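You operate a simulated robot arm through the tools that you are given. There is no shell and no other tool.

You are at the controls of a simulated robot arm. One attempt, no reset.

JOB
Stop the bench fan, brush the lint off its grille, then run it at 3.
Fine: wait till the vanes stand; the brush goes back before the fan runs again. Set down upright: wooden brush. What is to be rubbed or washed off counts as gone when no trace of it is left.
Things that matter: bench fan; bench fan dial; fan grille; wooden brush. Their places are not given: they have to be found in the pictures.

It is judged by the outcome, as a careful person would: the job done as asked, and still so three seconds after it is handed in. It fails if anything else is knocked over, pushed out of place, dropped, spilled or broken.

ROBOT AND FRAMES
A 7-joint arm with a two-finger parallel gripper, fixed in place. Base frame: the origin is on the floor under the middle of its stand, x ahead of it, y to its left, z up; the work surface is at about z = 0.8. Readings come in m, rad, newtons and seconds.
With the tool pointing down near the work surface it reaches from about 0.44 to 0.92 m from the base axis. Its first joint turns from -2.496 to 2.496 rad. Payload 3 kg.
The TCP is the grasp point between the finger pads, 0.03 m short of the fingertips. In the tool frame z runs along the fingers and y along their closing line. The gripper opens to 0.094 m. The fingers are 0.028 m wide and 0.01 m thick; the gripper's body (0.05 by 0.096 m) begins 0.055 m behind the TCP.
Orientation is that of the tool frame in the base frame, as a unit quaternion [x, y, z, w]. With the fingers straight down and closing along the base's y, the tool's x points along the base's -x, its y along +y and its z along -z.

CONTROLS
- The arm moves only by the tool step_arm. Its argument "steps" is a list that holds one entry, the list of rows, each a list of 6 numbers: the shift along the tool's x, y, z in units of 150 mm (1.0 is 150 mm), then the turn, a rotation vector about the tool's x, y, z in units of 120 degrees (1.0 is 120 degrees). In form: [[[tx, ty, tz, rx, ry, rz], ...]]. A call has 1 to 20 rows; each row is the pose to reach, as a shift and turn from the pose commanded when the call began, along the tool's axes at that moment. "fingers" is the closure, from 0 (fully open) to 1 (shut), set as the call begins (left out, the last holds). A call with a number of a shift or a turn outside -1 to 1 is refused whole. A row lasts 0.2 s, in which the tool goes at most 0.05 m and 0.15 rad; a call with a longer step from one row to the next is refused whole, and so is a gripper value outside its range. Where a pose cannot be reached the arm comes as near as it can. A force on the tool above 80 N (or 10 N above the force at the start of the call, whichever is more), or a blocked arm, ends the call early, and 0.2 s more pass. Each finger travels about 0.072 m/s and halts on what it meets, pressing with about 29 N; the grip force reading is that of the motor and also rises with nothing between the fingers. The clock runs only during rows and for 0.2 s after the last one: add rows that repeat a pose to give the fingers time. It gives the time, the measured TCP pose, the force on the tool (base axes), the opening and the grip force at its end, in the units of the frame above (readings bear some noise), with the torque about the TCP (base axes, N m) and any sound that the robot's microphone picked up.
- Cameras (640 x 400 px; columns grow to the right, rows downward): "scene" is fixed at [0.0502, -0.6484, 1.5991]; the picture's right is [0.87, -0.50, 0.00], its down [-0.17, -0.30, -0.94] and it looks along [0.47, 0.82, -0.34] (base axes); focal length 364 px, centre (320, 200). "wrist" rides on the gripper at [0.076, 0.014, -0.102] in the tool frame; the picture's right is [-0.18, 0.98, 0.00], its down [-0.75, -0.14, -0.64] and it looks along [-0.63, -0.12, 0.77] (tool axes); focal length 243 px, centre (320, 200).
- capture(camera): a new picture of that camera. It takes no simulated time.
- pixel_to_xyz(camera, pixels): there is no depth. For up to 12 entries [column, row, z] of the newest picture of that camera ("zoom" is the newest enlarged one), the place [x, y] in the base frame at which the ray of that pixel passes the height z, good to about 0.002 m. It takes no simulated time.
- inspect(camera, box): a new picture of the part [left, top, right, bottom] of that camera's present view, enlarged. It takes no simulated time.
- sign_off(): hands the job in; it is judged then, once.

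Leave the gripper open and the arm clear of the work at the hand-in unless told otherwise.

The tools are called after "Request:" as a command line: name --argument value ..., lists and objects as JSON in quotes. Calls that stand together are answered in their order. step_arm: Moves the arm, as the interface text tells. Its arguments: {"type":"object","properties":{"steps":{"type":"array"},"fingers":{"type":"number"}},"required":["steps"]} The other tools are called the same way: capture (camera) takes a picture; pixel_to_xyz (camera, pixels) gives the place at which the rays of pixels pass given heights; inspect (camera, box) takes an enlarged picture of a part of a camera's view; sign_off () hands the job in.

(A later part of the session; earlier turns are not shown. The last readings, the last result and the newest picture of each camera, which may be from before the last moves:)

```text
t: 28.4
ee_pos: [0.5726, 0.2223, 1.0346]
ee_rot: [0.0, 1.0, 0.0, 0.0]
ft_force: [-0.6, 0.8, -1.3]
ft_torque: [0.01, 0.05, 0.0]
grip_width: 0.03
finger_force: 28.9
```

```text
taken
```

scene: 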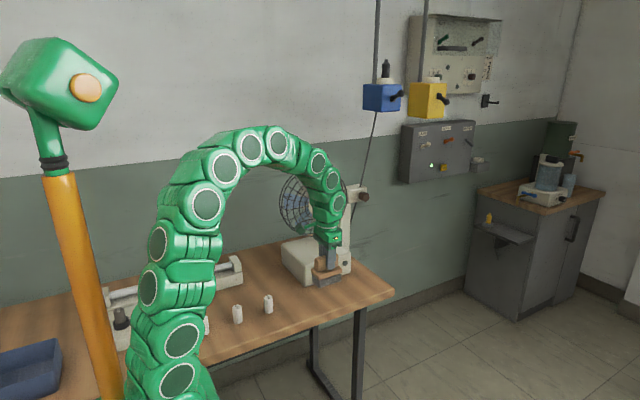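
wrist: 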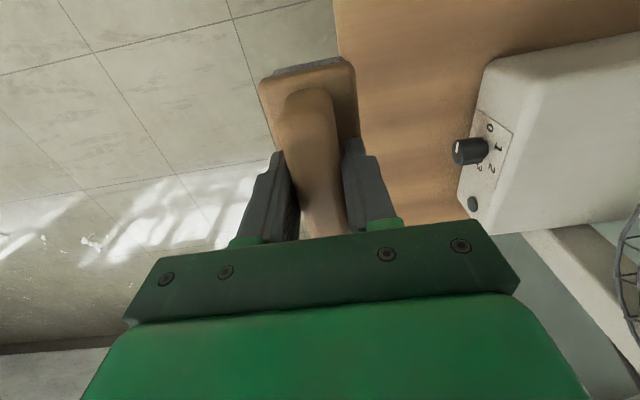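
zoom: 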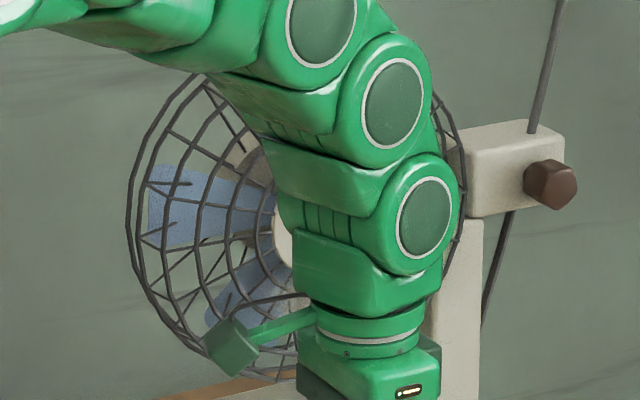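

The brush is held firmly and clear of everything. Now I swing the tool 90° so the bristles point +y toward the fan, staying well back from the grille at (0.64, 0.22, 1.08).

Request:
step_arm --steps '[[[-0.0373, 0, -0.0256, -0.0625, 0, 0], [-0.0745, 0, -0.0512, -0.125, 0, 0], [-0.1118, 0, -0.0768, -0.1875, 0, 0], [-0.149, 0, -0.1023, -0.25, 0, 0], [-0.1863, 0, -0.1279, -0.3125, 0, 0], [-0.2235, 0, -0.1535, -0.375, 0, 0], [-0.2608, 0, -0.1791, -0.4375, 0, 0], [-0.298, 0, -0.2047, -0.5, 0, 0], [-0.3353, 0, -0.2303, -0.5625, 0, 0], [-0.3725, 0, -0.2558, -0.625, 0, 0], [-0.4098, 0, -0.2814, -0.6875, 0, 0], [-0.447, 0, -0.307, -0.75, 0, 0], [-0.447, 0, -0.307, -0.75, 0, 0]]]'

Request:
capture --camera "wrist"

Request:
capture --camera "scene"

Request:
inspect --camera "scene" --box '[270, 160, 366, 240]'

```text
t: 31.2
ee_pos: [0.6393, 0.2222, 1.0796]
ee_rot: [0.0, 0.706, 0.708, 0.0]
ft_force: [0.3, -0.1, -1.2]
ft_torque: [-0.04, 0.01, 0.0]
grip_width: 0.0297
finger_force: 28.3
```

```text
taken
```

wrist: 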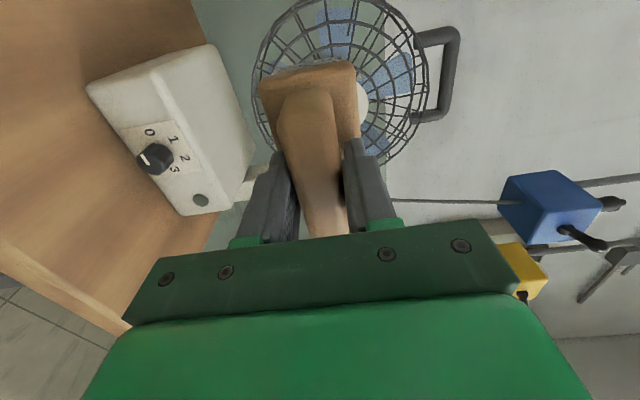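

```text
taken
```

scene: 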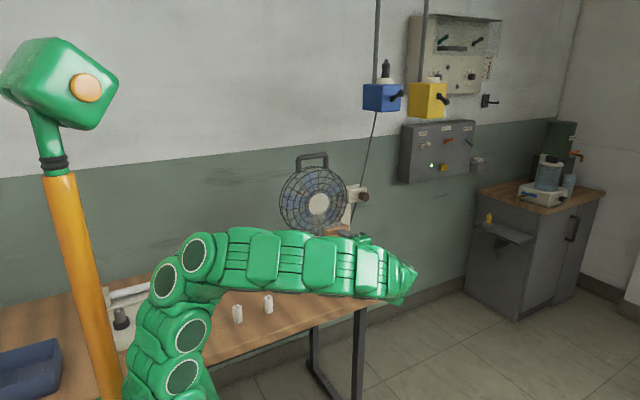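

```text
5.00 times, centred on (318, 200) of scene
```

zoom: 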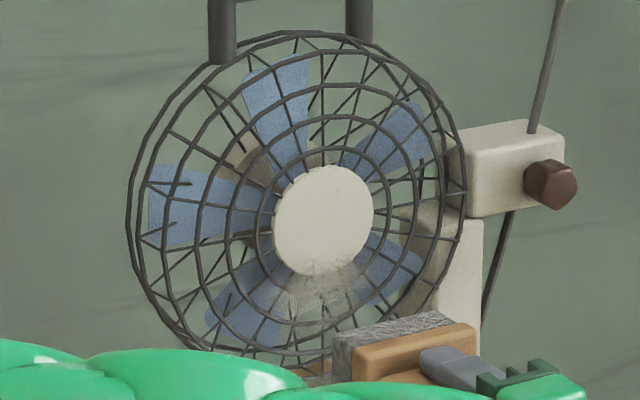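

The vanes are in the same place as three seconds ago, so the fan stands still. The lint is plain below the hub at about scene (316,217). I'll zoom in further on it.

Request:
inspect --camera "scene" --box '[296, 188, 344, 232]'

Request:
pixel_to_xyz --camera "scene" --pixels '[[318.7, 204.2, 1.12], [318.7, 204.2, 1.11], [318.7, 204.2, 1.1], [316, 217, 1.07], [316, 217, 1.06], [316, 217, 1.05]]'

Request:
inspect --camera "wrist" --box '[240, 0, 440, 170]'

```text
9.09 times, centred on (320, 210) of scene
```

zoom: 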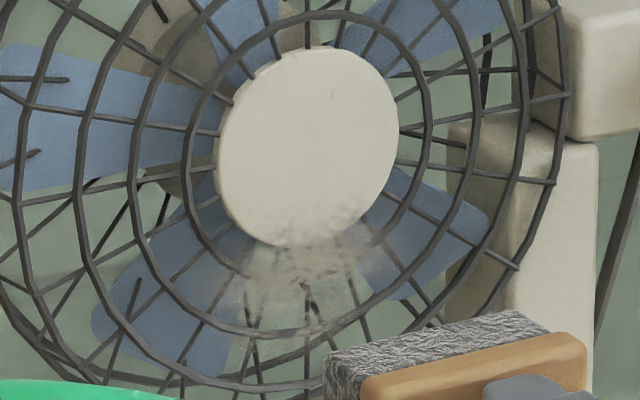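

```text
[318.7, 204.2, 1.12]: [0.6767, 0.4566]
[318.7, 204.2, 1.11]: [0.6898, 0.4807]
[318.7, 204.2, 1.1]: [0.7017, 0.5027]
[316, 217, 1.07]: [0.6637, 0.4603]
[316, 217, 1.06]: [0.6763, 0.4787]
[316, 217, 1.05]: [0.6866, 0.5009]
```

```text
2.35 times, centred on (340, 85) of wrist
```

zoom: 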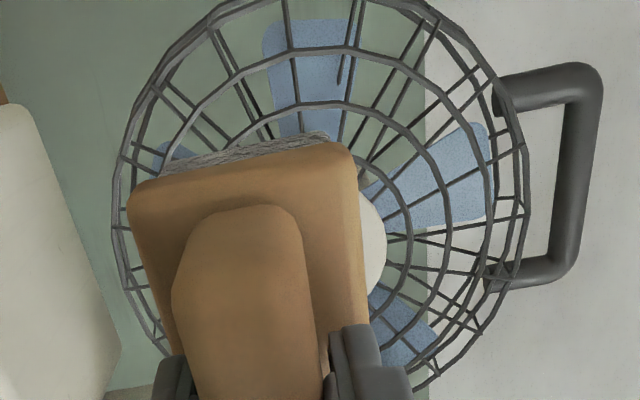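

The lint patch centres at about (0.695, 0.49, 1.05), just under the hub. I'll bring the bristles in front of it, stopping about 7 cm short.

Request:
step_arm --steps '[[[-0.0734, -0.0374, 0.1434, 0, 0, 0], [-0.1468, -0.0748, 0.2868, 0, 0, 0], [-0.2202, -0.1122, 0.4302, 0, 0, 0], [-0.2936, -0.1496, 0.5736, 0, 0, 0], [-0.367, -0.187, 0.717, 0, 0, 0], [-0.367, -0.187, 0.717, 0, 0, 0]]]'

Request:
inspect --camera "scene" --box '[280, 170, 376, 250]'

Request:
capture --camera "wrist"

```text
t: 32.6
ee_pos: [0.6944, 0.3303, 1.0504]
ee_rot: [0.0, 0.707, 0.707, 0.0]
ft_force: [-0.3, -0.2, -1.3]
ft_torque: [-0.04, 0.0, -0.04]
grip_width: 0.0296
finger_force: 28.9
```

```text
5.00 times, centred on (328, 210) of scene
```

zoom: 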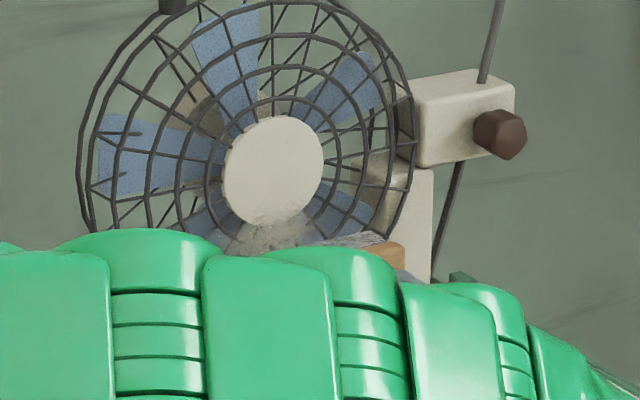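

```text
taken
```

wrist: 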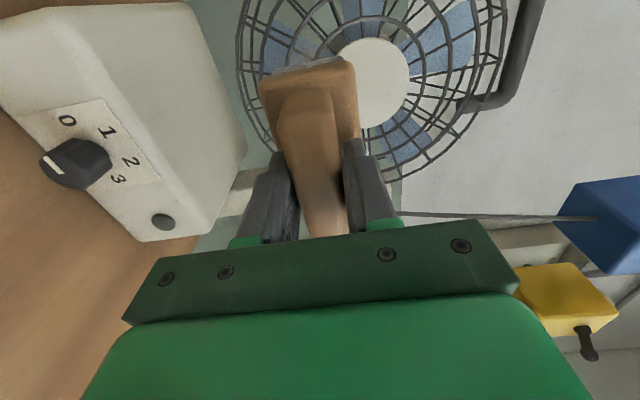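

The bristles are lined up below the hub. I'll cross-check the hub position from this wrist view at (377,82).

Request:
pixel_to_xyz --camera "wrist" --pixels '[[377, 82, 1.1], [377, 82, 1.105], [377, 82, 1.11]]'

Request:
inspect --camera "wrist" --box '[240, 20, 440, 150]'

```text
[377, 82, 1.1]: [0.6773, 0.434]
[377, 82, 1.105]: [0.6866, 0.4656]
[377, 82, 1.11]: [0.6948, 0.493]
```

```text
3.08 times, centred on (340, 85) of wrist
```

zoom: 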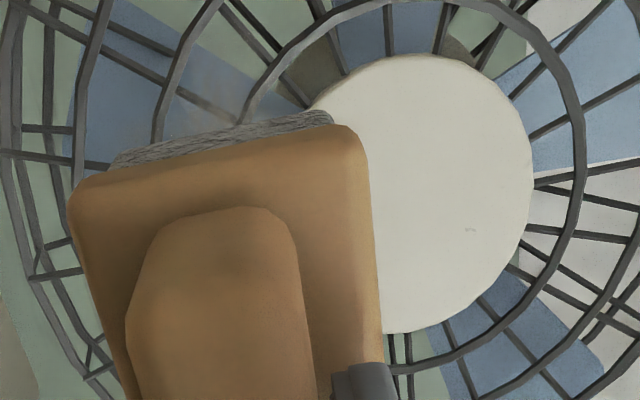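

Both views agree that the hub front is at (0.692, 0.483, 1.108). The bristle tips are 84 mm ahead of the TCP, so contact should come near TCP y≈0.40. I'll advance 58 mm and read the force.

Request:
step_arm --steps '[[[0, 0, 0.12, 0, 0, 0], [0, 0, 0.24, 0, 0, 0], [0, 0, 0.33, 0, 0, 0], [0, 0, 0.387, 0, 0, 0], [0, 0, 0.387, 0, 0, 0]]]'

Request:
capture --camera "wrist"

Request:
inspect --camera "wrist" --box '[240, 0, 440, 150]'

```text
t: 33.8
ee_pos: [0.6935, 0.3895, 1.0522]
ee_rot: [0.0, 0.707, 0.707, 0.0]
ft_force: [0.1, 0.0, -1.2]
ft_torque: [-0.06, 0.01, 0.01]
grip_width: 0.0299
finger_force: 29.3
```

```text
taken
```

wrist: 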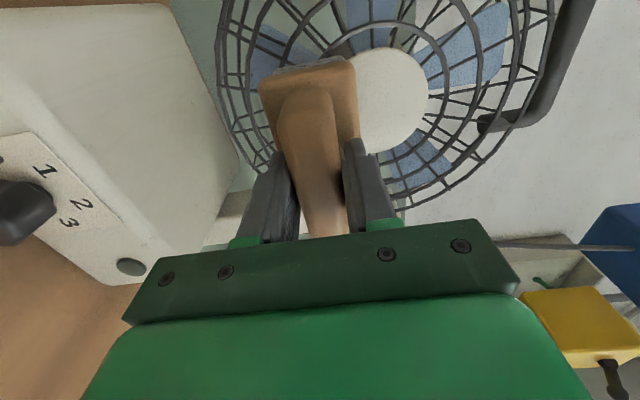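

```text
2.67 times, centred on (340, 75) of wrist
```

zoom: 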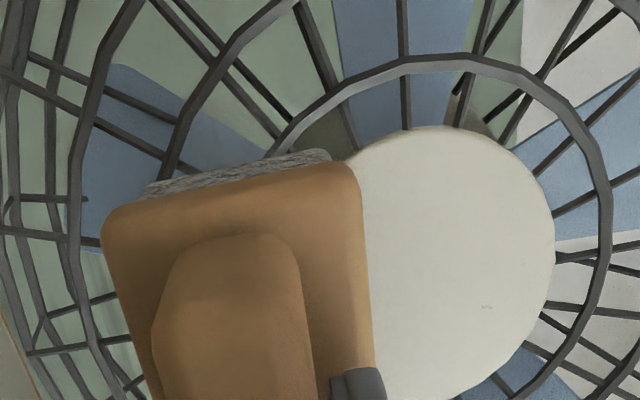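

There is no contact yet, with the tips at y≈0.473. I'll creep on in 2 mm rows, 8 mm in all.

Request:
step_arm --steps '[[[0, 0, 0.0133, 0, 0, 0], [0, 0, 0.0267, 0, 0, 0], [0, 0, 0.04, 0, 0, 0], [0, 0, 0.0533, 0, 0, 0]]]'

```text
t: 34.8
ee_pos: [0.6939, 0.3954, 1.0519]
ee_rot: [0.0, 0.707, 0.707, 0.0]
ft_force: [0.1, 0.0, -0.9]
ft_torque: [-0.05, -0.03, 0.02]
grip_width: 0.0299
finger_force: 29.1
```

There is still no contact force at TCP y≈0.396. I'll creep another 6 mm.

Request:
step_arm --steps '[[[0, 0, 0.0133, 0, 0, 0], [0, 0, 0.0267, 0, 0, 0], [0, 0, 0.04, 0, 0, 0], [0, 0, 0.04, 0, 0, 0]]]'

Request:
inspect --camera "wrist" --box '[240, 0, 440, 150]'

```text
t: 35.8
ee_pos: [0.6945, 0.4012, 1.0515]
ee_rot: [0.0, 0.708, 0.707, 0.0]
ft_force: [0.3, 0.4, -1.9]
ft_torque: [-0.04, 0.02, 0.02]
grip_width: 0.0296
finger_force: 29.3
```

```text
2.67 times, centred on (340, 75) of wrist
```

zoom: 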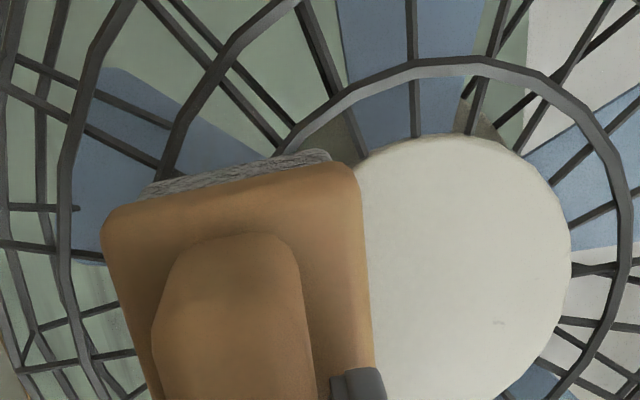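

There is still no force, with the tips at about y=0.485. I'll creep another 4 mm.

Request:
step_arm --steps '[[[0, 0, 0.0133, 0, 0, 0], [0, 0, 0.0267, 0, 0, 0], [0, 0, 0.0267, 0, 0, 0]]]'

```text
t: 36.6
ee_pos: [0.694, 0.4051, 1.0499]
ee_rot: [0.0, 0.707, 0.707, 0.0]
ft_force: [0.2, -0.2, -1.3]
ft_torque: [-0.04, 0.01, 0.02]
grip_width: 0.03
finger_force: 29.0
```

There is no force yet. I'll look at how the bristles sit against the grille from the scene camera.

Request:
inspect --camera "scene" --box '[290, 185, 360, 235]'

Request:
inspect --camera "wrist" --box '[240, 30, 380, 120]'

```text
8.00 times, centred on (325, 210) of scene
```

zoom: 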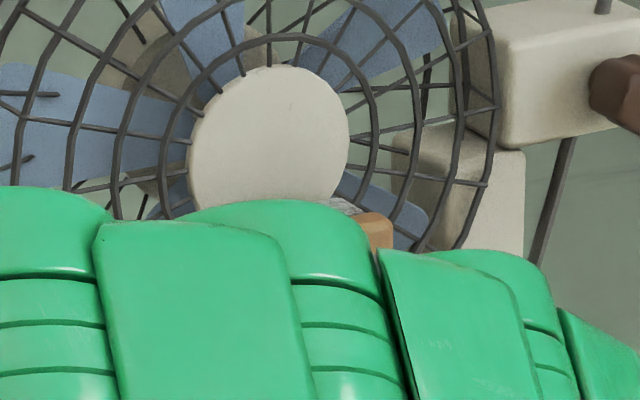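

```text
4.44 times, centred on (310, 75) of wrist
```

zoom: 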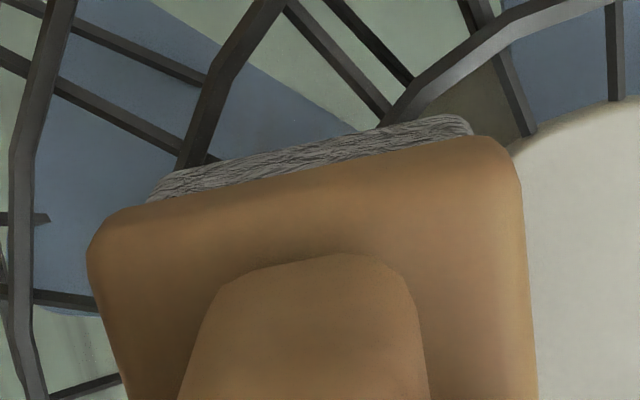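

I see no contact yet, and the brush edge is still in front of the wires. I'll creep 6 mm more in 2 mm rows.

Request:
step_arm --steps '[[[0, 0, 0.0133, 0, 0, 0], [0, 0, 0.0267, 0, 0, 0], [0, 0, 0.04, 0, 0, 0], [0, 0, 0.04, 0, 0, 0]]]'

```text
t: 37.6
ee_pos: [0.6936, 0.4115, 1.0521]
ee_rot: [0.0, 0.708, 0.707, 0.001]
ft_force: [0.2, 0.0, -0.9]
ft_torque: [-0.04, 0.0, 0.0]
grip_width: 0.0297
finger_force: 29.4
```

There is still no contact with the tips at about 0.495. I'll look closely at the bristle edge against the wires before pushing further.

Request:
inspect --camera "wrist" --box '[240, 20, 400, 120]'

Request:
capture --camera "scene"

Request:
inspect --camera "scene" --box '[310, 195, 350, 225]'

```text
4.00 times, centred on (320, 70) of wrist
```

zoom: 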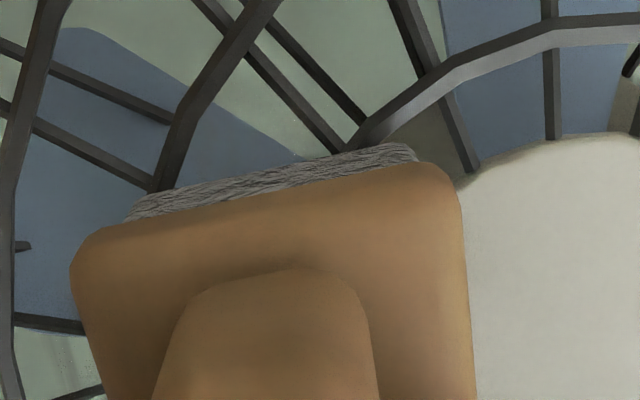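

```text
taken
```

scene: 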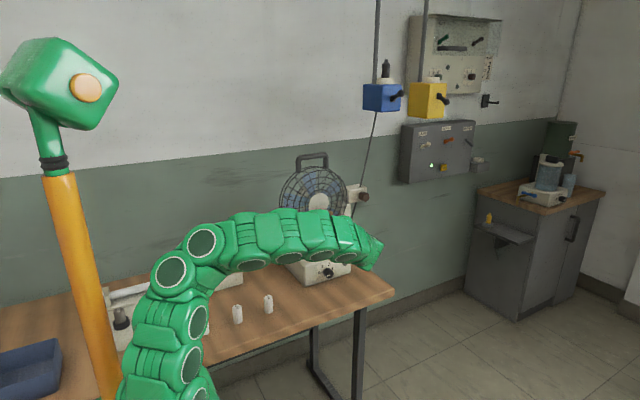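

```text
13.33 times, centred on (330, 210) of scene
```

zoom: 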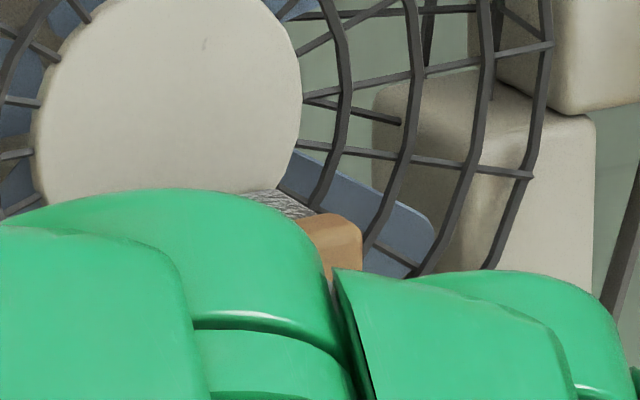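

The bristles reach the hub's lower rim in this view and are nearly at the wires. I'll creep 4 mm more.

Request:
step_arm --steps '[[[0, 0, 0.0133, 0, 0, 0], [0, 0, 0.0267, 0, 0, 0], [0, 0, 0.0267, 0, 0, 0]]]'

```text
t: 38.4
ee_pos: [0.6958, 0.4157, 1.0516]
ee_rot: [0.001, 0.707, 0.707, 0.001]
ft_force: [-6.3, -29.0, -6.7]
ft_torque: [-0.04, -0.03, -0.09]
grip_width: 0.0298
finger_force: 29.3
```

Contact: 29 N along y at TCP y≈0.416. I'll stroke sideways ±24 mm at slightly lighter pressure.

Request:
step_arm --steps '[[[0.05, 0, -0.004, 0, 0, 0], [0.11, 0, -0.004, 0, 0, 0], [0.16, 0, -0.004, 0, 0, 0], [0.11, 0, -0.004, 0, 0, 0], [0.05, 0, -0.004, 0, 0, 0], [0, 0, -0.004, 0, 0, 0], [-0.05, 0, -0.004, 0, 0, 0], [-0.11, 0, -0.004, 0, 0, 0], [-0.16, 0, -0.004, 0, 0, 0], [-0.11, 0, -0.004, 0, 0, 0], [-0.05, 0, -0.004, 0, 0, 0], [0, 0, -0.004, 0, 0, 0]]]'

```text
t: 41.0
ee_pos: [0.6937, 0.4156, 1.0515]
ee_rot: [-0.001, 0.706, 0.708, -0.001]
ft_force: [0.1, -4.3, 0.5]
ft_torque: [0.01, -0.05, -0.18]
grip_width: 0.0299
finger_force: 29.0
```

The stroke went through smoothly. I'll back off 10 cm and dip 7 cm so the wrist camera can see the patch beside the brush.

Request:
step_arm --steps '[[[0, 0, -0.2, 0, 0, 0], [0, 0, -0.45, 0, 0, 0], [0, -0.15, -0.667, 0, 0, 0], [0, -0.35, -0.667, 0, 0, 0], [0, -0.467, -0.667, 0, 0, 0], [0, -0.467, -0.667, 0, 0, 0]]]'

Request:
capture --camera "wrist"

Request:
inspect --camera "wrist" --box '[310, 30, 450, 130]'

Request:
inspect --camera "scene" --box '[290, 185, 350, 235]'

```text
t: 42.4
ee_pos: [0.6938, 0.3147, 0.9827]
ee_rot: [0.0, 0.707, 0.707, 0.0]
ft_force: [-0.3, -0.3, -0.7]
ft_torque: [-0.03, 0.0, -0.02]
grip_width: 0.0296
finger_force: 29.5
```

```text
taken
```

wrist: 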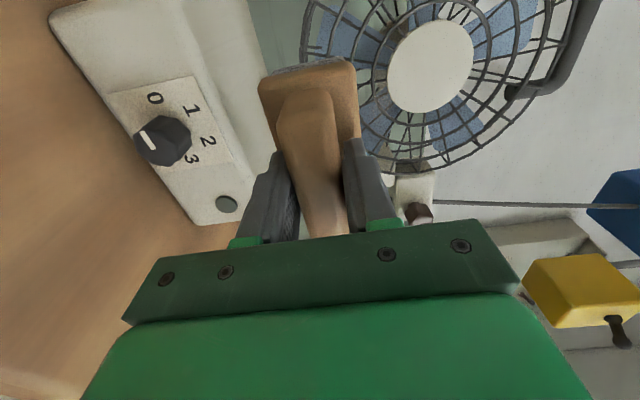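

```text
4.00 times, centred on (380, 80) of wrist
```

zoom: 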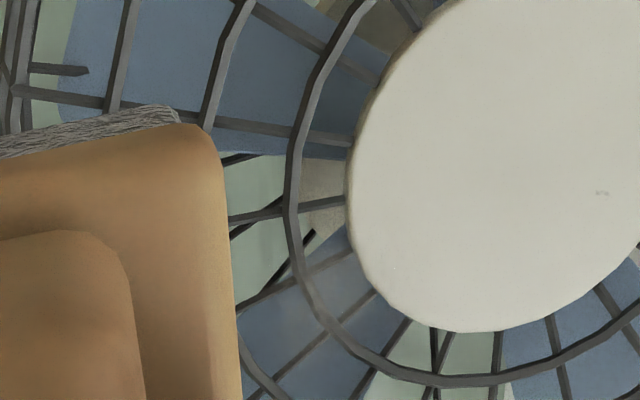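

```text
8.00 times, centred on (320, 210) of scene
```

zoom: 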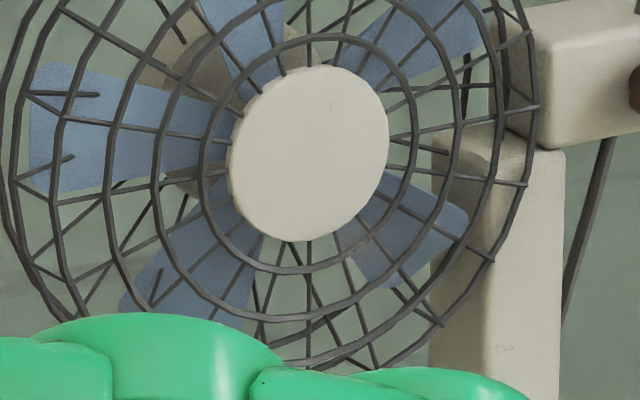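

Most or all of the lint seems gone. I'll look for leftover traces at higher zoom from both cameras.

Request:
inspect --camera "scene" --box '[304, 206, 336, 226]'

Request:
inspect --camera "wrist" --box '[360, 60, 424, 124]'

Request:
inspect --camera "wrist" --box '[350, 20, 414, 84]'

```text
16.00 times, centred on (320, 216) of scene
```

zoom: 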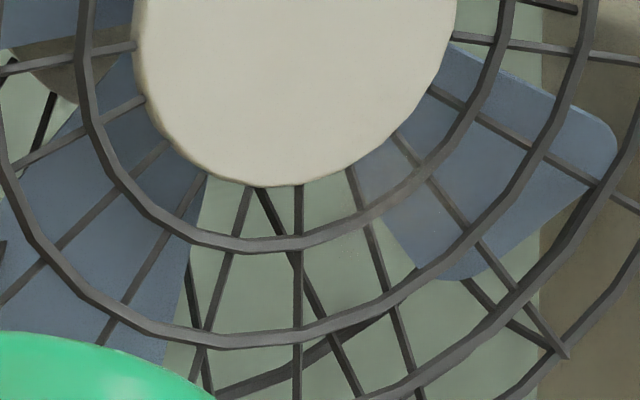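

```text
6.25 times, centred on (392, 92) of wrist
```

zoom: 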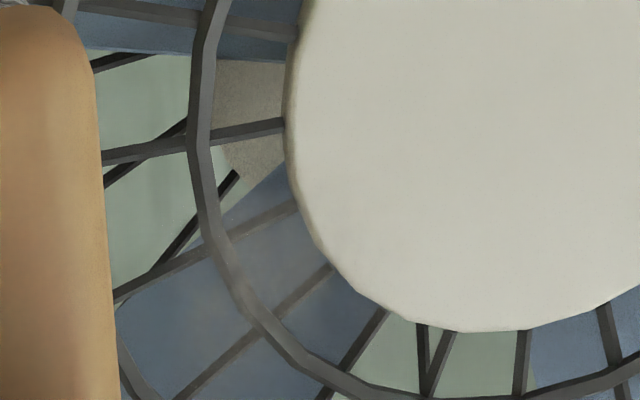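

```text
6.25 times, centred on (382, 52) of wrist
```

zoom: 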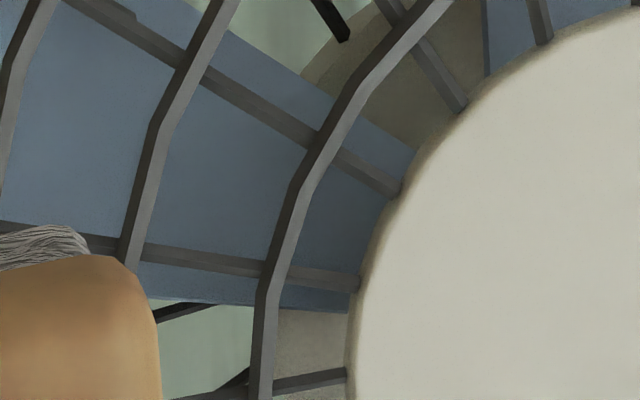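

I can make out a faint haze on ring 1 to the lower right of the hub, at about scene (324.7, 215). I'll locate it.

Request:
pixel_to_xyz --camera "scene" --pixels '[[324.7, 215.1, 1.07], [324.7, 215.1, 1.06], [324.7, 215.1, 1.05], [318.35, 218.25, 1.05], [318.35, 218.25, 1.04]]'

Request:
inspect --camera "scene" --box '[314, 206, 334, 222]'

Request:
inspect --camera "wrist" --box '[364, 84, 404, 124]'

```text
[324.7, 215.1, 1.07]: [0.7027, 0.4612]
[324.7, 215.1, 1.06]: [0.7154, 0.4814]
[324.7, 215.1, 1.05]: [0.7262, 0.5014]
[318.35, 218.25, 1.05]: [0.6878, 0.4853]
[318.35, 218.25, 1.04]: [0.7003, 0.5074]
```

```text
16.00 times, centred on (324, 214) of scene
```

zoom: 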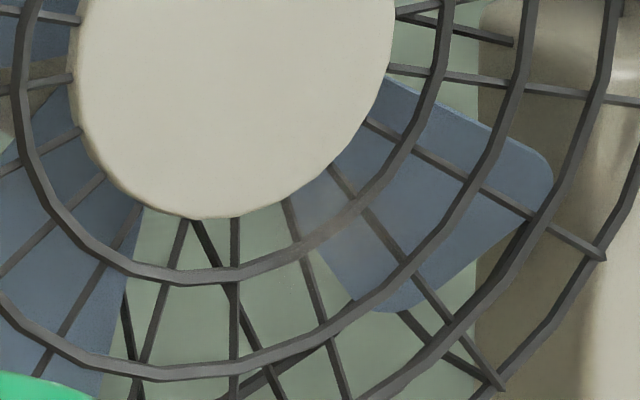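

```text
10.00 times, centred on (384, 104) of wrist
```

zoom: 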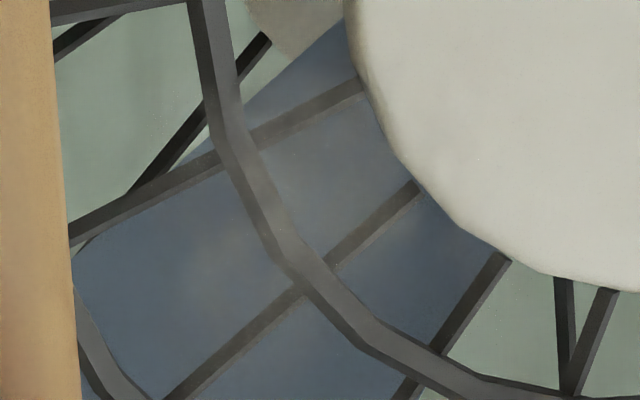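

A faint haze remains on ring 1 at about (0.722, 0.495, 1.055). I'll go back with the brush centred a little further right and slightly lower, just below the hub rim, to reach the ring properly.

Request:
step_arm --steps '[[[-0.09, 0.2, 0, 0, 0, 0], [-0.173, 0.4, 0.1, 0, 0, 0], [-0.173, 0.4, 0.3, 0, 0, 0], [-0.173, 0.4, 0.48, 0, 0, 0], [-0.173, 0.4, 0.567, 0, 0, 0], [-0.173, 0.4, 0.62, 0, 0, 0], [-0.173, 0.4, 0.62, 0, 0, 0]]]'

```text
t: 44.0
ee_pos: [0.7217, 0.4085, 1.0419]
ee_rot: [0.0, 0.706, 0.708, 0.001]
ft_force: [-0.6, 0.0, -1.6]
ft_torque: [-0.05, 0.0, 0.02]
grip_width: 0.0298
finger_force: 29.0
```

I'm at (0.722, 0.4085, 1.042) with no contact yet. I'll creep 6 mm.

Request:
step_arm --steps '[[[0, 0, 0.0133, 0, 0, 0], [0, 0, 0.0267, 0, 0, 0], [0, 0, 0.04, 0, 0, 0], [0, 0, 0.04, 0, 0, 0]]]'

```text
t: 45.0
ee_pos: [0.7212, 0.4138, 1.0419]
ee_rot: [0.0, 0.707, 0.707, 0.0]
ft_force: [-0.2, -0.4, -1.2]
ft_torque: [-0.06, 0.0, -0.03]
grip_width: 0.0297
finger_force: 29.2
```

There is no contact at 0.414. I'll creep 4 mm more.

Request:
step_arm --steps '[[[0, 0, 0.0133, 0, 0, 0], [0, 0, 0.02, 0, 0, 0], [0, 0, 0.0267, 0, 0, 0], [0, 0, 0.0267, 0, 0, 0]]]'

```text
t: 46.0
ee_pos: [0.7217, 0.4169, 1.0424]
ee_rot: [0.001, 0.707, 0.707, 0.001]
ft_force: [-0.6, -29.4, -7.2]
ft_torque: [-0.02, -0.05, -0.15]
grip_width: 0.0301
finger_force: 29.1
```

Contact again, 29 N at the same depth. I'll make several strokes across the right half, at this height and 12 mm higher.

Request:
step_arm --steps '[[[-0.07, 0, -0.003, 0, 0, 0], [-0.14, 0, -0.003, 0, 0, 0], [-0.2, 0, -0.003, 0, 0, 0], [-0.14, 0.03, -0.003, 0, 0, 0], [-0.07, 0.06, -0.003, 0, 0, 0], [0, 0.08, -0.003, 0, 0, 0], [0.07, 0.08, -0.003, 0, 0, 0], [0.14, 0.08, -0.003, 0, 0, 0], [0.2, 0.08, -0.003, 0, 0, 0], [0.14, 0.08, -0.003, 0, 0, 0], [0.07, 0.08, -0.003, 0, 0, 0], [0, 0.08, -0.003, 0, 0, 0], [-0.07, 0.08, -0.003, 0, 0, 0], [-0.14, 0.08, -0.003, 0, 0, 0], [-0.2, 0.08, -0.003, 0, 0, 0], [-0.14, 0.04, -0.003, 0, 0, 0], [-0.07, 0, -0.003, 0, 0, 0], [0, 0, -0.003, 0, 0, 0], [0.07, 0, -0.003, 0, 0, 0], [0, 0, -0.003, 0, 0, 0]]]'

```text
t: 50.2
ee_pos: [0.7197, 0.4176, 1.0423]
ee_rot: [0.0, 0.707, 0.707, 0.001]
ft_force: [0.6, -0.5, -1.4]
ft_torque: [-0.06, 0.01, -0.02]
grip_width: 0.03
finger_force: 28.9
```

The strokes are done. I'll back off and dip again to inspect.

Request:
step_arm --steps '[[[0, 0, -0.2, 0, 0, 0], [0, 0, -0.45, 0, 0, 0], [0.09, -0.15, -0.667, 0, 0, 0], [0.173, -0.3, -0.667, 0, 0, 0], [0.173, -0.4, -0.667, 0, 0, 0], [0.173, -0.4, -0.667, 0, 0, 0]]]'

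Request:
capture --camera "wrist"

Request:
inspect --camera "wrist" --box '[360, 70, 424, 134]'

Request:
inspect --camera "scene" --box '[304, 206, 336, 226]'

Request:
inspect --camera "scene" --box '[290, 180, 350, 235]'

```text
t: 51.6
ee_pos: [0.6936, 0.3169, 0.9822]
ee_rot: [0.0, 0.707, 0.707, 0.0]
ft_force: [-0.3, -0.6, -1.2]
ft_torque: [-0.03, -0.01, 0.0]
grip_width: 0.0297
finger_force: 29.0
```

```text
taken
```

wrist: 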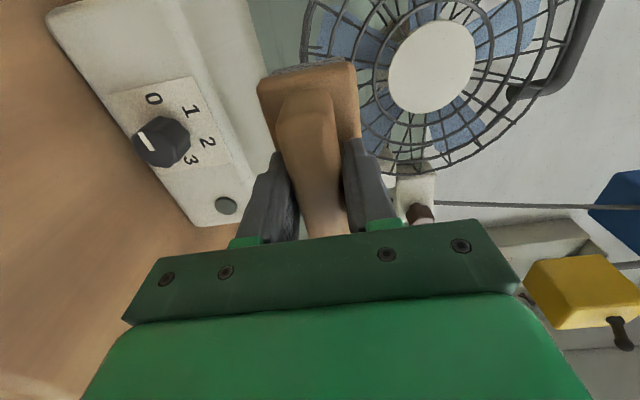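

```text
6.25 times, centred on (392, 102) of wrist
```

zoom: 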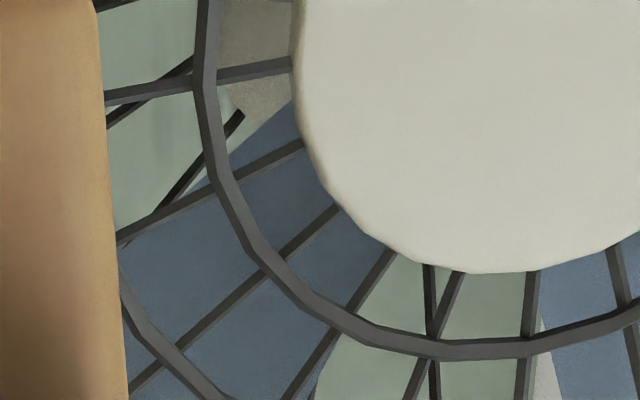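

```text
16.00 times, centred on (320, 216) of scene
```

zoom: 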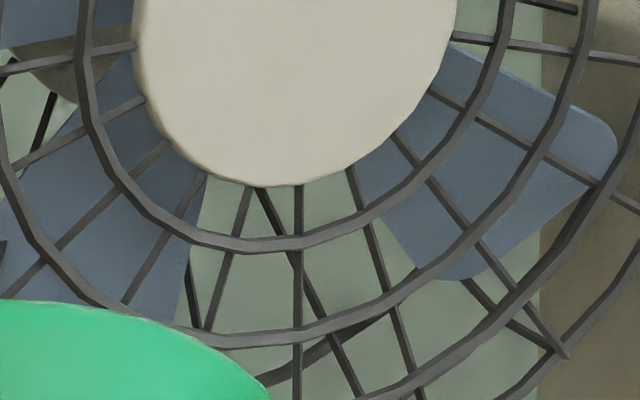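

```text
7.27 times, centred on (320, 208) of scene
```

zoom: 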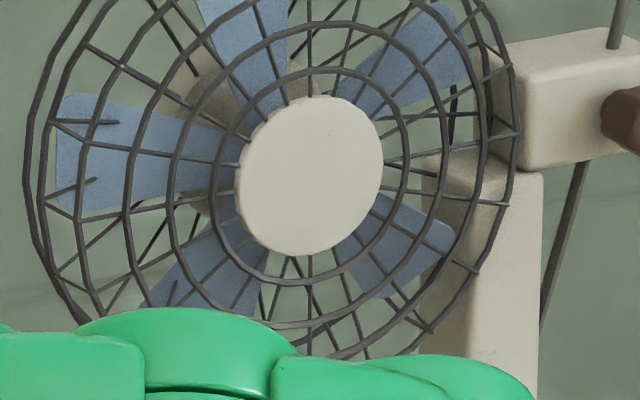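

The ring and wires under the hub look clean from both sides. I'll check the left side and the rest of the grille once more for traces.

Request:
inspect --camera "wrist" --box '[350, 10, 430, 80]'

Request:
inspect --camera "wrist" --box '[300, 0, 560, 180]'

Request:
inspect --camera "scene" --box '[300, 190, 330, 225]'

```text
5.71 times, centred on (390, 45) of wrist
```

zoom: 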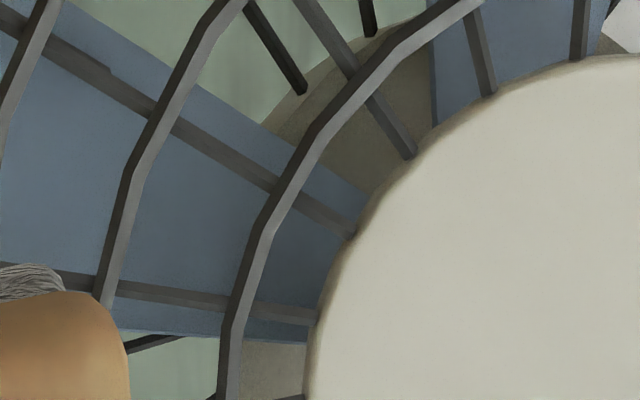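

```text
2.22 times, centred on (430, 90) of wrist
```

zoom: 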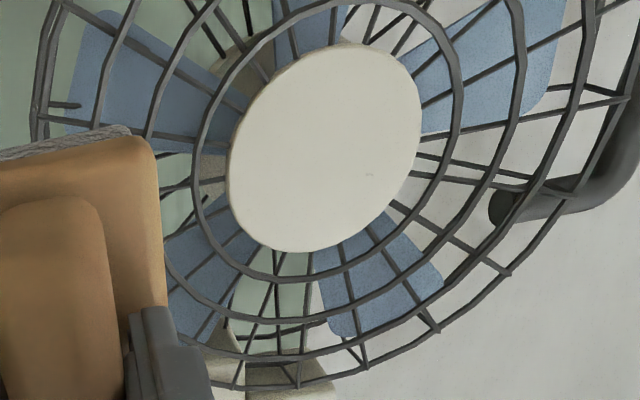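

```text
11.43 times, centred on (315, 208) of scene
```

zoom: 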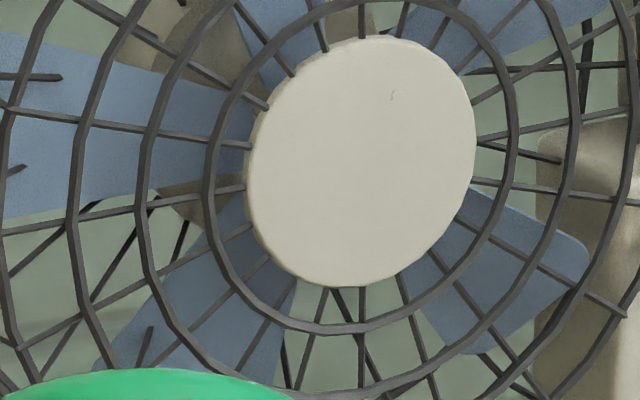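

No lint is left. Now the brush goes back: first retreat to (0.64, 0.22, 1.08), clear of the fan.

Request:
step_arm --steps '[[[0.02, 0.05, -0.2, 0, 0, 0], [0.09, 0.2, -0.35, 0, 0, 0], [0.18, 0.35, -0.48, 0, 0, 0], [0.27, 0.5, -0.58, 0, 0, 0], [0.36, 0.653, -0.627, 0, 0, 0], [0.36, 0.653, -0.627, 0, 0, 0]]]'

Request:
inspect --camera "scene" --box '[270, 160, 366, 240]'

```text
t: 53.0
ee_pos: [0.6403, 0.2223, 1.0811]
ee_rot: [0.0, 0.707, 0.707, 0.0]
ft_force: [0.1, 0.1, -0.8]
ft_torque: [-0.02, 0.0, 0.0]
grip_width: 0.0298
finger_force: 29.2
```

```text
5.00 times, centred on (318, 200) of scene
```

zoom: 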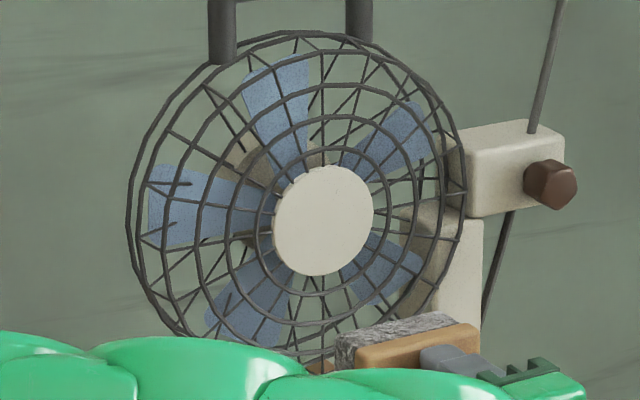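

The whole grille is clean and the fan hasn't moved. I'll swing the brush back to bristles-down.

Request:
step_arm --steps '[[[0.0373, -0.0256, 0, 0.0625, 0, 0], [0.0745, -0.0512, 0, 0.125, 0, 0], [0.1118, -0.0768, 0, 0.1875, 0, 0], [0.149, -0.1023, 0, 0.25, 0, 0], [0.1863, -0.1279, 0, 0.3125, 0, 0], [0.2235, -0.1535, 0, 0.375, 0, 0], [0.2608, -0.1791, 0, 0.4375, 0, 0], [0.298, -0.2047, 0, 0.5, 0, 0], [0.3353, -0.2303, 0, 0.5625, 0, 0], [0.3725, -0.2558, 0, 0.625, 0, 0], [0.4098, -0.2814, 0, 0.6875, 0, 0], [0.447, -0.307, 0, 0.75, 0, 0], [0.447, -0.307, 0, 0.75, 0, 0]]]'

Request:
capture --camera "wrist"

Request:
inspect --camera "scene" --box '[270, 210, 400, 310]'

```text
t: 55.8
ee_pos: [0.5738, 0.2235, 1.0342]
ee_rot: [0.0, 1.0, -0.001, 0.0]
ft_force: [-0.7, -0.1, -0.7]
ft_torque: [-0.01, -0.01, -0.02]
grip_width: 0.0297
finger_force: 29.2
```

```text
taken
```

wrist: 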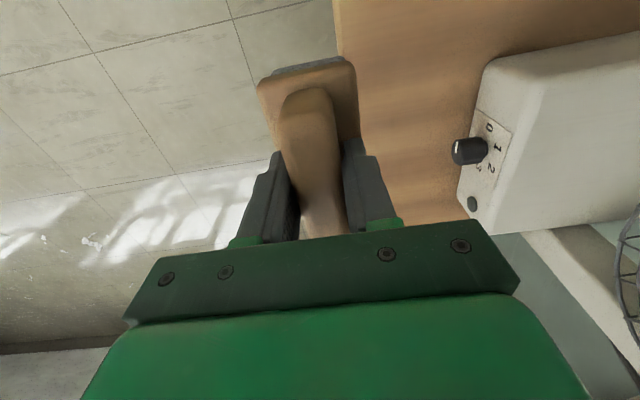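

```text
4.00 times, centred on (335, 260) of scene
```

zoom: 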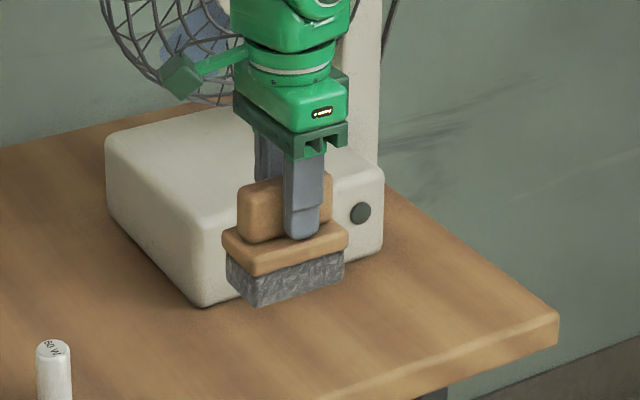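

The brush sits in the grip as before. I'll carry it back over its old spot and lower it to about 6 mm above the table.

Request:
step_arm --steps '[[[0.007, 0.25, 0, 0, 0, 0], [0.007, 0.5, 0, 0, 0, 0], [0.007, 0.72, 0, 0, 0, 0], [0.007, 0.841, 0.05, 0, 0, 0], [0.007, 0.841, 0.25, 0, 0, 0], [0.007, 0.841, 0.5, 0, 0, 0], [0.007, 0.841, 0.7, 0, 0, 0], [0.007, 0.841, 0.85, 0, 0, 0], [0.007, 0.841, 0.93, 0, 0, 0], [0.007, 0.841, 0.96, 0, 0, 0], [0.007, 0.841, 0.96, 0, 0, 0]]]'

Request:
inspect --camera "scene" --box '[284, 268, 332, 313]'

```text
t: 58.2
ee_pos: [0.5735, 0.3496, 0.8902]
ee_rot: [0.0, 1.0, 0.0, 0.0]
ft_force: [0.0, -0.5, -0.9]
ft_torque: [0.0, 0.0, 0.0]
grip_width: 0.0301
finger_force: 29.2
```

```text
8.89 times, centred on (308, 290) of scene
```

zoom: 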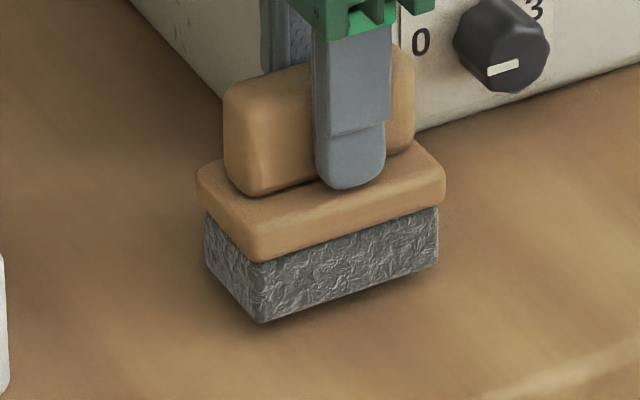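

The brush hovers a few mm up, straight over its old place. I'll lower it 6 mm slowly.

Request:
step_arm --steps '[[[0, 0, 0.01, 0, 0, 0], [0, 0, 0.02, 0, 0, 0], [0, 0, 0.03, 0, 0, 0], [0, 0, 0.039, 0, 0, 0], [0, 0, 0.039, 0, 0, 0]]]'

Request:
inspect --camera "scene" --box '[284, 268, 332, 313]'

```text
t: 59.4
ee_pos: [0.5735, 0.3503, 0.8837]
ee_rot: [0.0, 1.0, 0.0, 0.0]
ft_force: [0.2, -0.2, -1.4]
ft_torque: [0.0, -0.02, 0.01]
grip_width: 0.0298
finger_force: 29.1
```

```text
8.89 times, centred on (308, 290) of scene
```

zoom: 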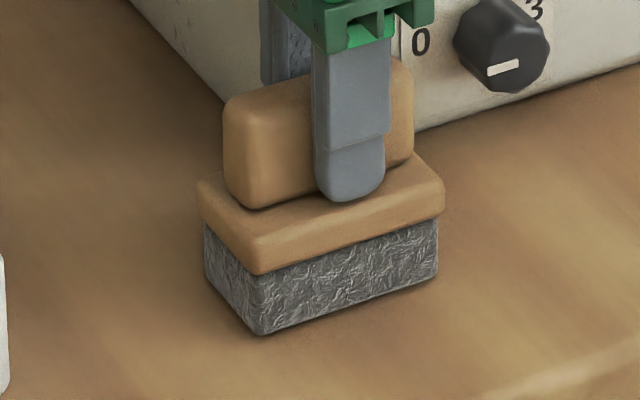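

The bottom corner is at (262,333) against 340 at rest, about 2–3 mm short, with no contact force. I'll lower 2 mm more.

Request:
step_arm --steps '[[[0, 0, 0.007, 0, 0, 0], [0, 0, 0.0133, 0, 0, 0], [0, 0, 0.0133, 0, 0, 0]]]'

```text
t: 60.2
ee_pos: [0.5731, 0.3497, 0.882]
ee_rot: [-0.001, 1.0, 0.0, 0.001]
ft_force: [0.5, 0.9, -1.5]
ft_torque: [0.01, -0.03, -0.01]
grip_width: 0.03
finger_force: 29.1
```

No contact yet. I'll lower 1 mm more.

Request:
step_arm --steps '[[[0, 0, 0.0033, 0, 0, 0], [0, 0, 0.0067, 0, 0, 0], [0, 0, 0.0067, 0, 0, 0]]]'

Request:
inspect --camera "scene" --box '[284, 268, 332, 313]'

```text
t: 61.0
ee_pos: [0.572, 0.3492, 0.8816]
ee_rot: [0.0, 1.0, 0.001, 0.0]
ft_force: [-0.2, -1.0, 2.2]
ft_torque: [0.0, -0.09, -0.07]
grip_width: 0.0301
finger_force: 29.3
```

```text
8.89 times, centred on (308, 290) of scene
```

zoom: 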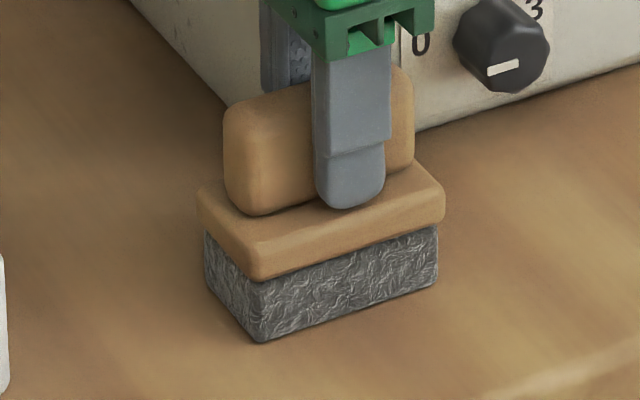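

The brush is back exactly where it stood, with the corner at (262,340) and light table contact. I'll open the fingers to 60 mm and then rise straight up.

Request:
step_arm --steps '[[[0, 0, 0, 0, 0, 0], [0, 0, 0, 0, 0, 0], [0, 0, -0.05, 0, 0, 0], [0, 0, -0.2, 0, 0, 0], [0, 0, -0.45, 0, 0, 0], [0, 0, -0.75, 0, 0, 0], [0, 0, -1.0, 0, 0, 0], [0, 0, -1.0, 0, 0, 0]]]' --fingers 0.36

Request:
inspect --camera "scene" --box '[284, 268, 332, 313]'

Request:
capture --camera "scene"

```text
t: 62.8
ee_pos: [0.5719, 0.3486, 1.0302]
ee_rot: [0.0, 1.0, -0.001, 0.001]
ft_force: [0.2, -0.6, 0.6]
ft_torque: [0.0, -0.01, 0.0]
grip_width: 0.0599
finger_force: 0.1
```

```text
8.89 times, centred on (308, 290) of scene
```

zoom: 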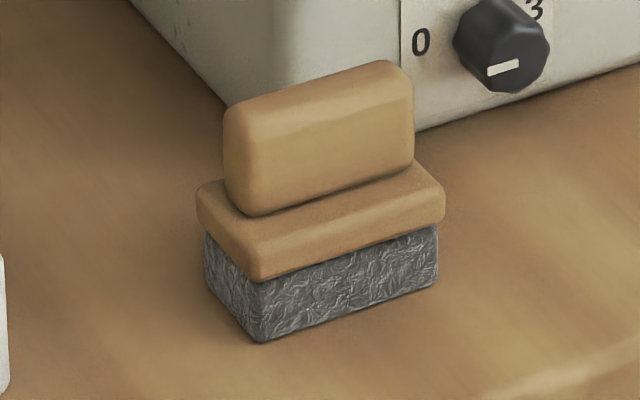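

```text
taken
```

scene: 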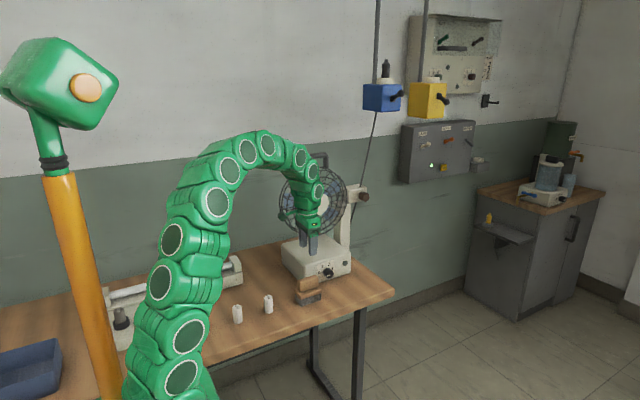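

The brush stands upright in its original place and the gripper is empty. Next is the dial. I'll swing the hand back to the tilted dial approach, 12 cm short of the knob at the left-of-top roll, with the fingers part closed.

Request:
step_arm --steps '[[[-0.05, -0.034, 0.0515, -0.0317, 0.0226, 0.0497], [-0.1, -0.068, 0.1029, -0.0633, 0.0451, 0.0994], [-0.15, -0.102, 0.1544, -0.095, 0.0677, 0.1491], [-0.2, -0.136, 0.2058, -0.1266, 0.0902, 0.1988], [-0.25, -0.17, 0.2573, -0.1583, 0.1128, 0.2485], [-0.3, -0.204, 0.3088, -0.19, 0.1353, 0.2982], [-0.35, -0.238, 0.3602, -0.2216, 0.1579, 0.3478], [-0.4, -0.272, 0.4117, -0.2533, 0.1804, 0.3975], [-0.45, -0.306, 0.4632, -0.285, 0.203, 0.4472], [-0.5, -0.34, 0.5146, -0.3166, 0.2255, 0.4969], [-0.55, -0.374, 0.5661, -0.3483, 0.2481, 0.5466], [-0.6, -0.408, 0.6175, -0.3799, 0.2706, 0.5963], [-0.65, -0.442, 0.669, -0.4116, 0.2932, 0.646], [-0.65, -0.442, 0.669, -0.4116, 0.2932, 0.646]]]' --fingers 0.42

Request:
capture --camera "wrist"

```text
t: 65.8
ee_pos: [0.67, 0.2842, 0.9305]
ee_rot: [0.596, 0.653, 0.38, -0.271]
ft_force: [-0.1, 0.2, 0.5]
ft_torque: [0.04, 0.02, 0.0]
grip_width: 0.0544
finger_force: 0.0
```

```text
taken
```

wrist: 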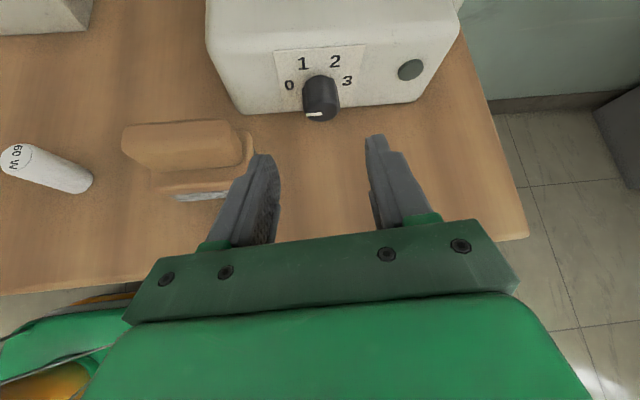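

The orientation matches the earlier release pose and the knob is straight ahead at wrist (320,97). I'll advance 12 cm to straddle it.

Request:
step_arm --steps '[[[0, 0, 0.2, 0, 0, 0], [0, 0, 0.4, 0, 0, 0], [0, 0, 0.55, 0, 0, 0], [0, 0, 0.68, 0, 0, 0], [0, 0, 0.76, 0, 0, 0], [0, 0, 0.8, 0, 0, 0], [0, 0, 0.8, 0, 0, 0]]]'

Request:
capture --camera "wrist"

Request:
inspect --camera "wrist" --box '[200, 80, 440, 230]'

```text
t: 67.4
ee_pos: [0.683, 0.3812, 0.8647]
ee_rot: [0.596, 0.653, 0.381, -0.27]
ft_force: [0.0, 0.6, 0.0]
ft_torque: [0.01, -0.02, 0.01]
grip_width: 0.0546
finger_force: 0.0
```

```text
taken
```

wrist: 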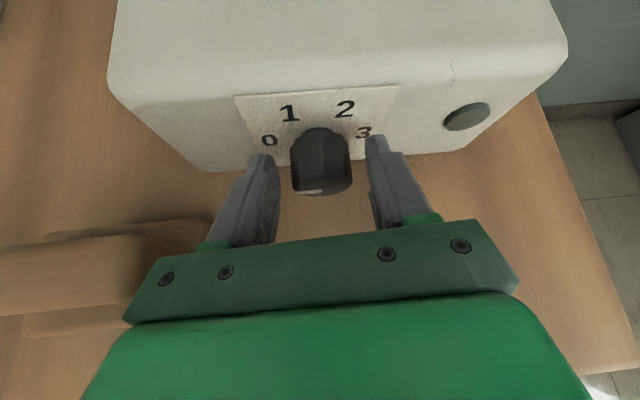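

```text
2.67 times, centred on (320, 155) of wrist
```

zoom: 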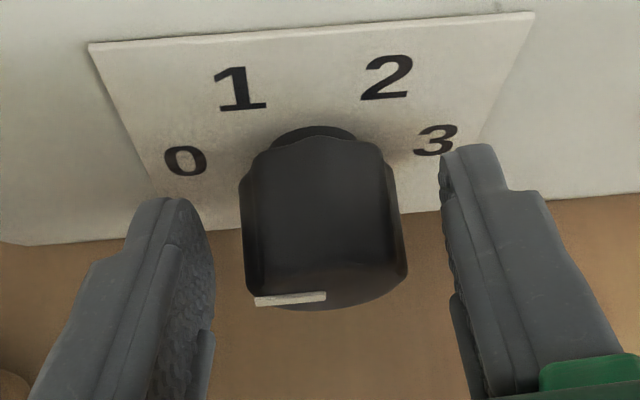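

The knob is centred between the fingers, pointer at 0. I'll close on it.

Request:
step_arm --steps '[[[0, 0, 0, 0, 0, 0], [0, 0, 0, 0, 0, 0], [0, 0, 0, 0, 0, 0]]]' --fingers 1.0

```text
t: 68.2
ee_pos: [0.6824, 0.3814, 0.863]
ee_rot: [0.597, 0.653, 0.381, -0.27]
ft_force: [12.9, 8.3, 1.0]
ft_torque: [-0.1, -0.18, -0.1]
grip_width: 0.0331
finger_force: 45.2
```

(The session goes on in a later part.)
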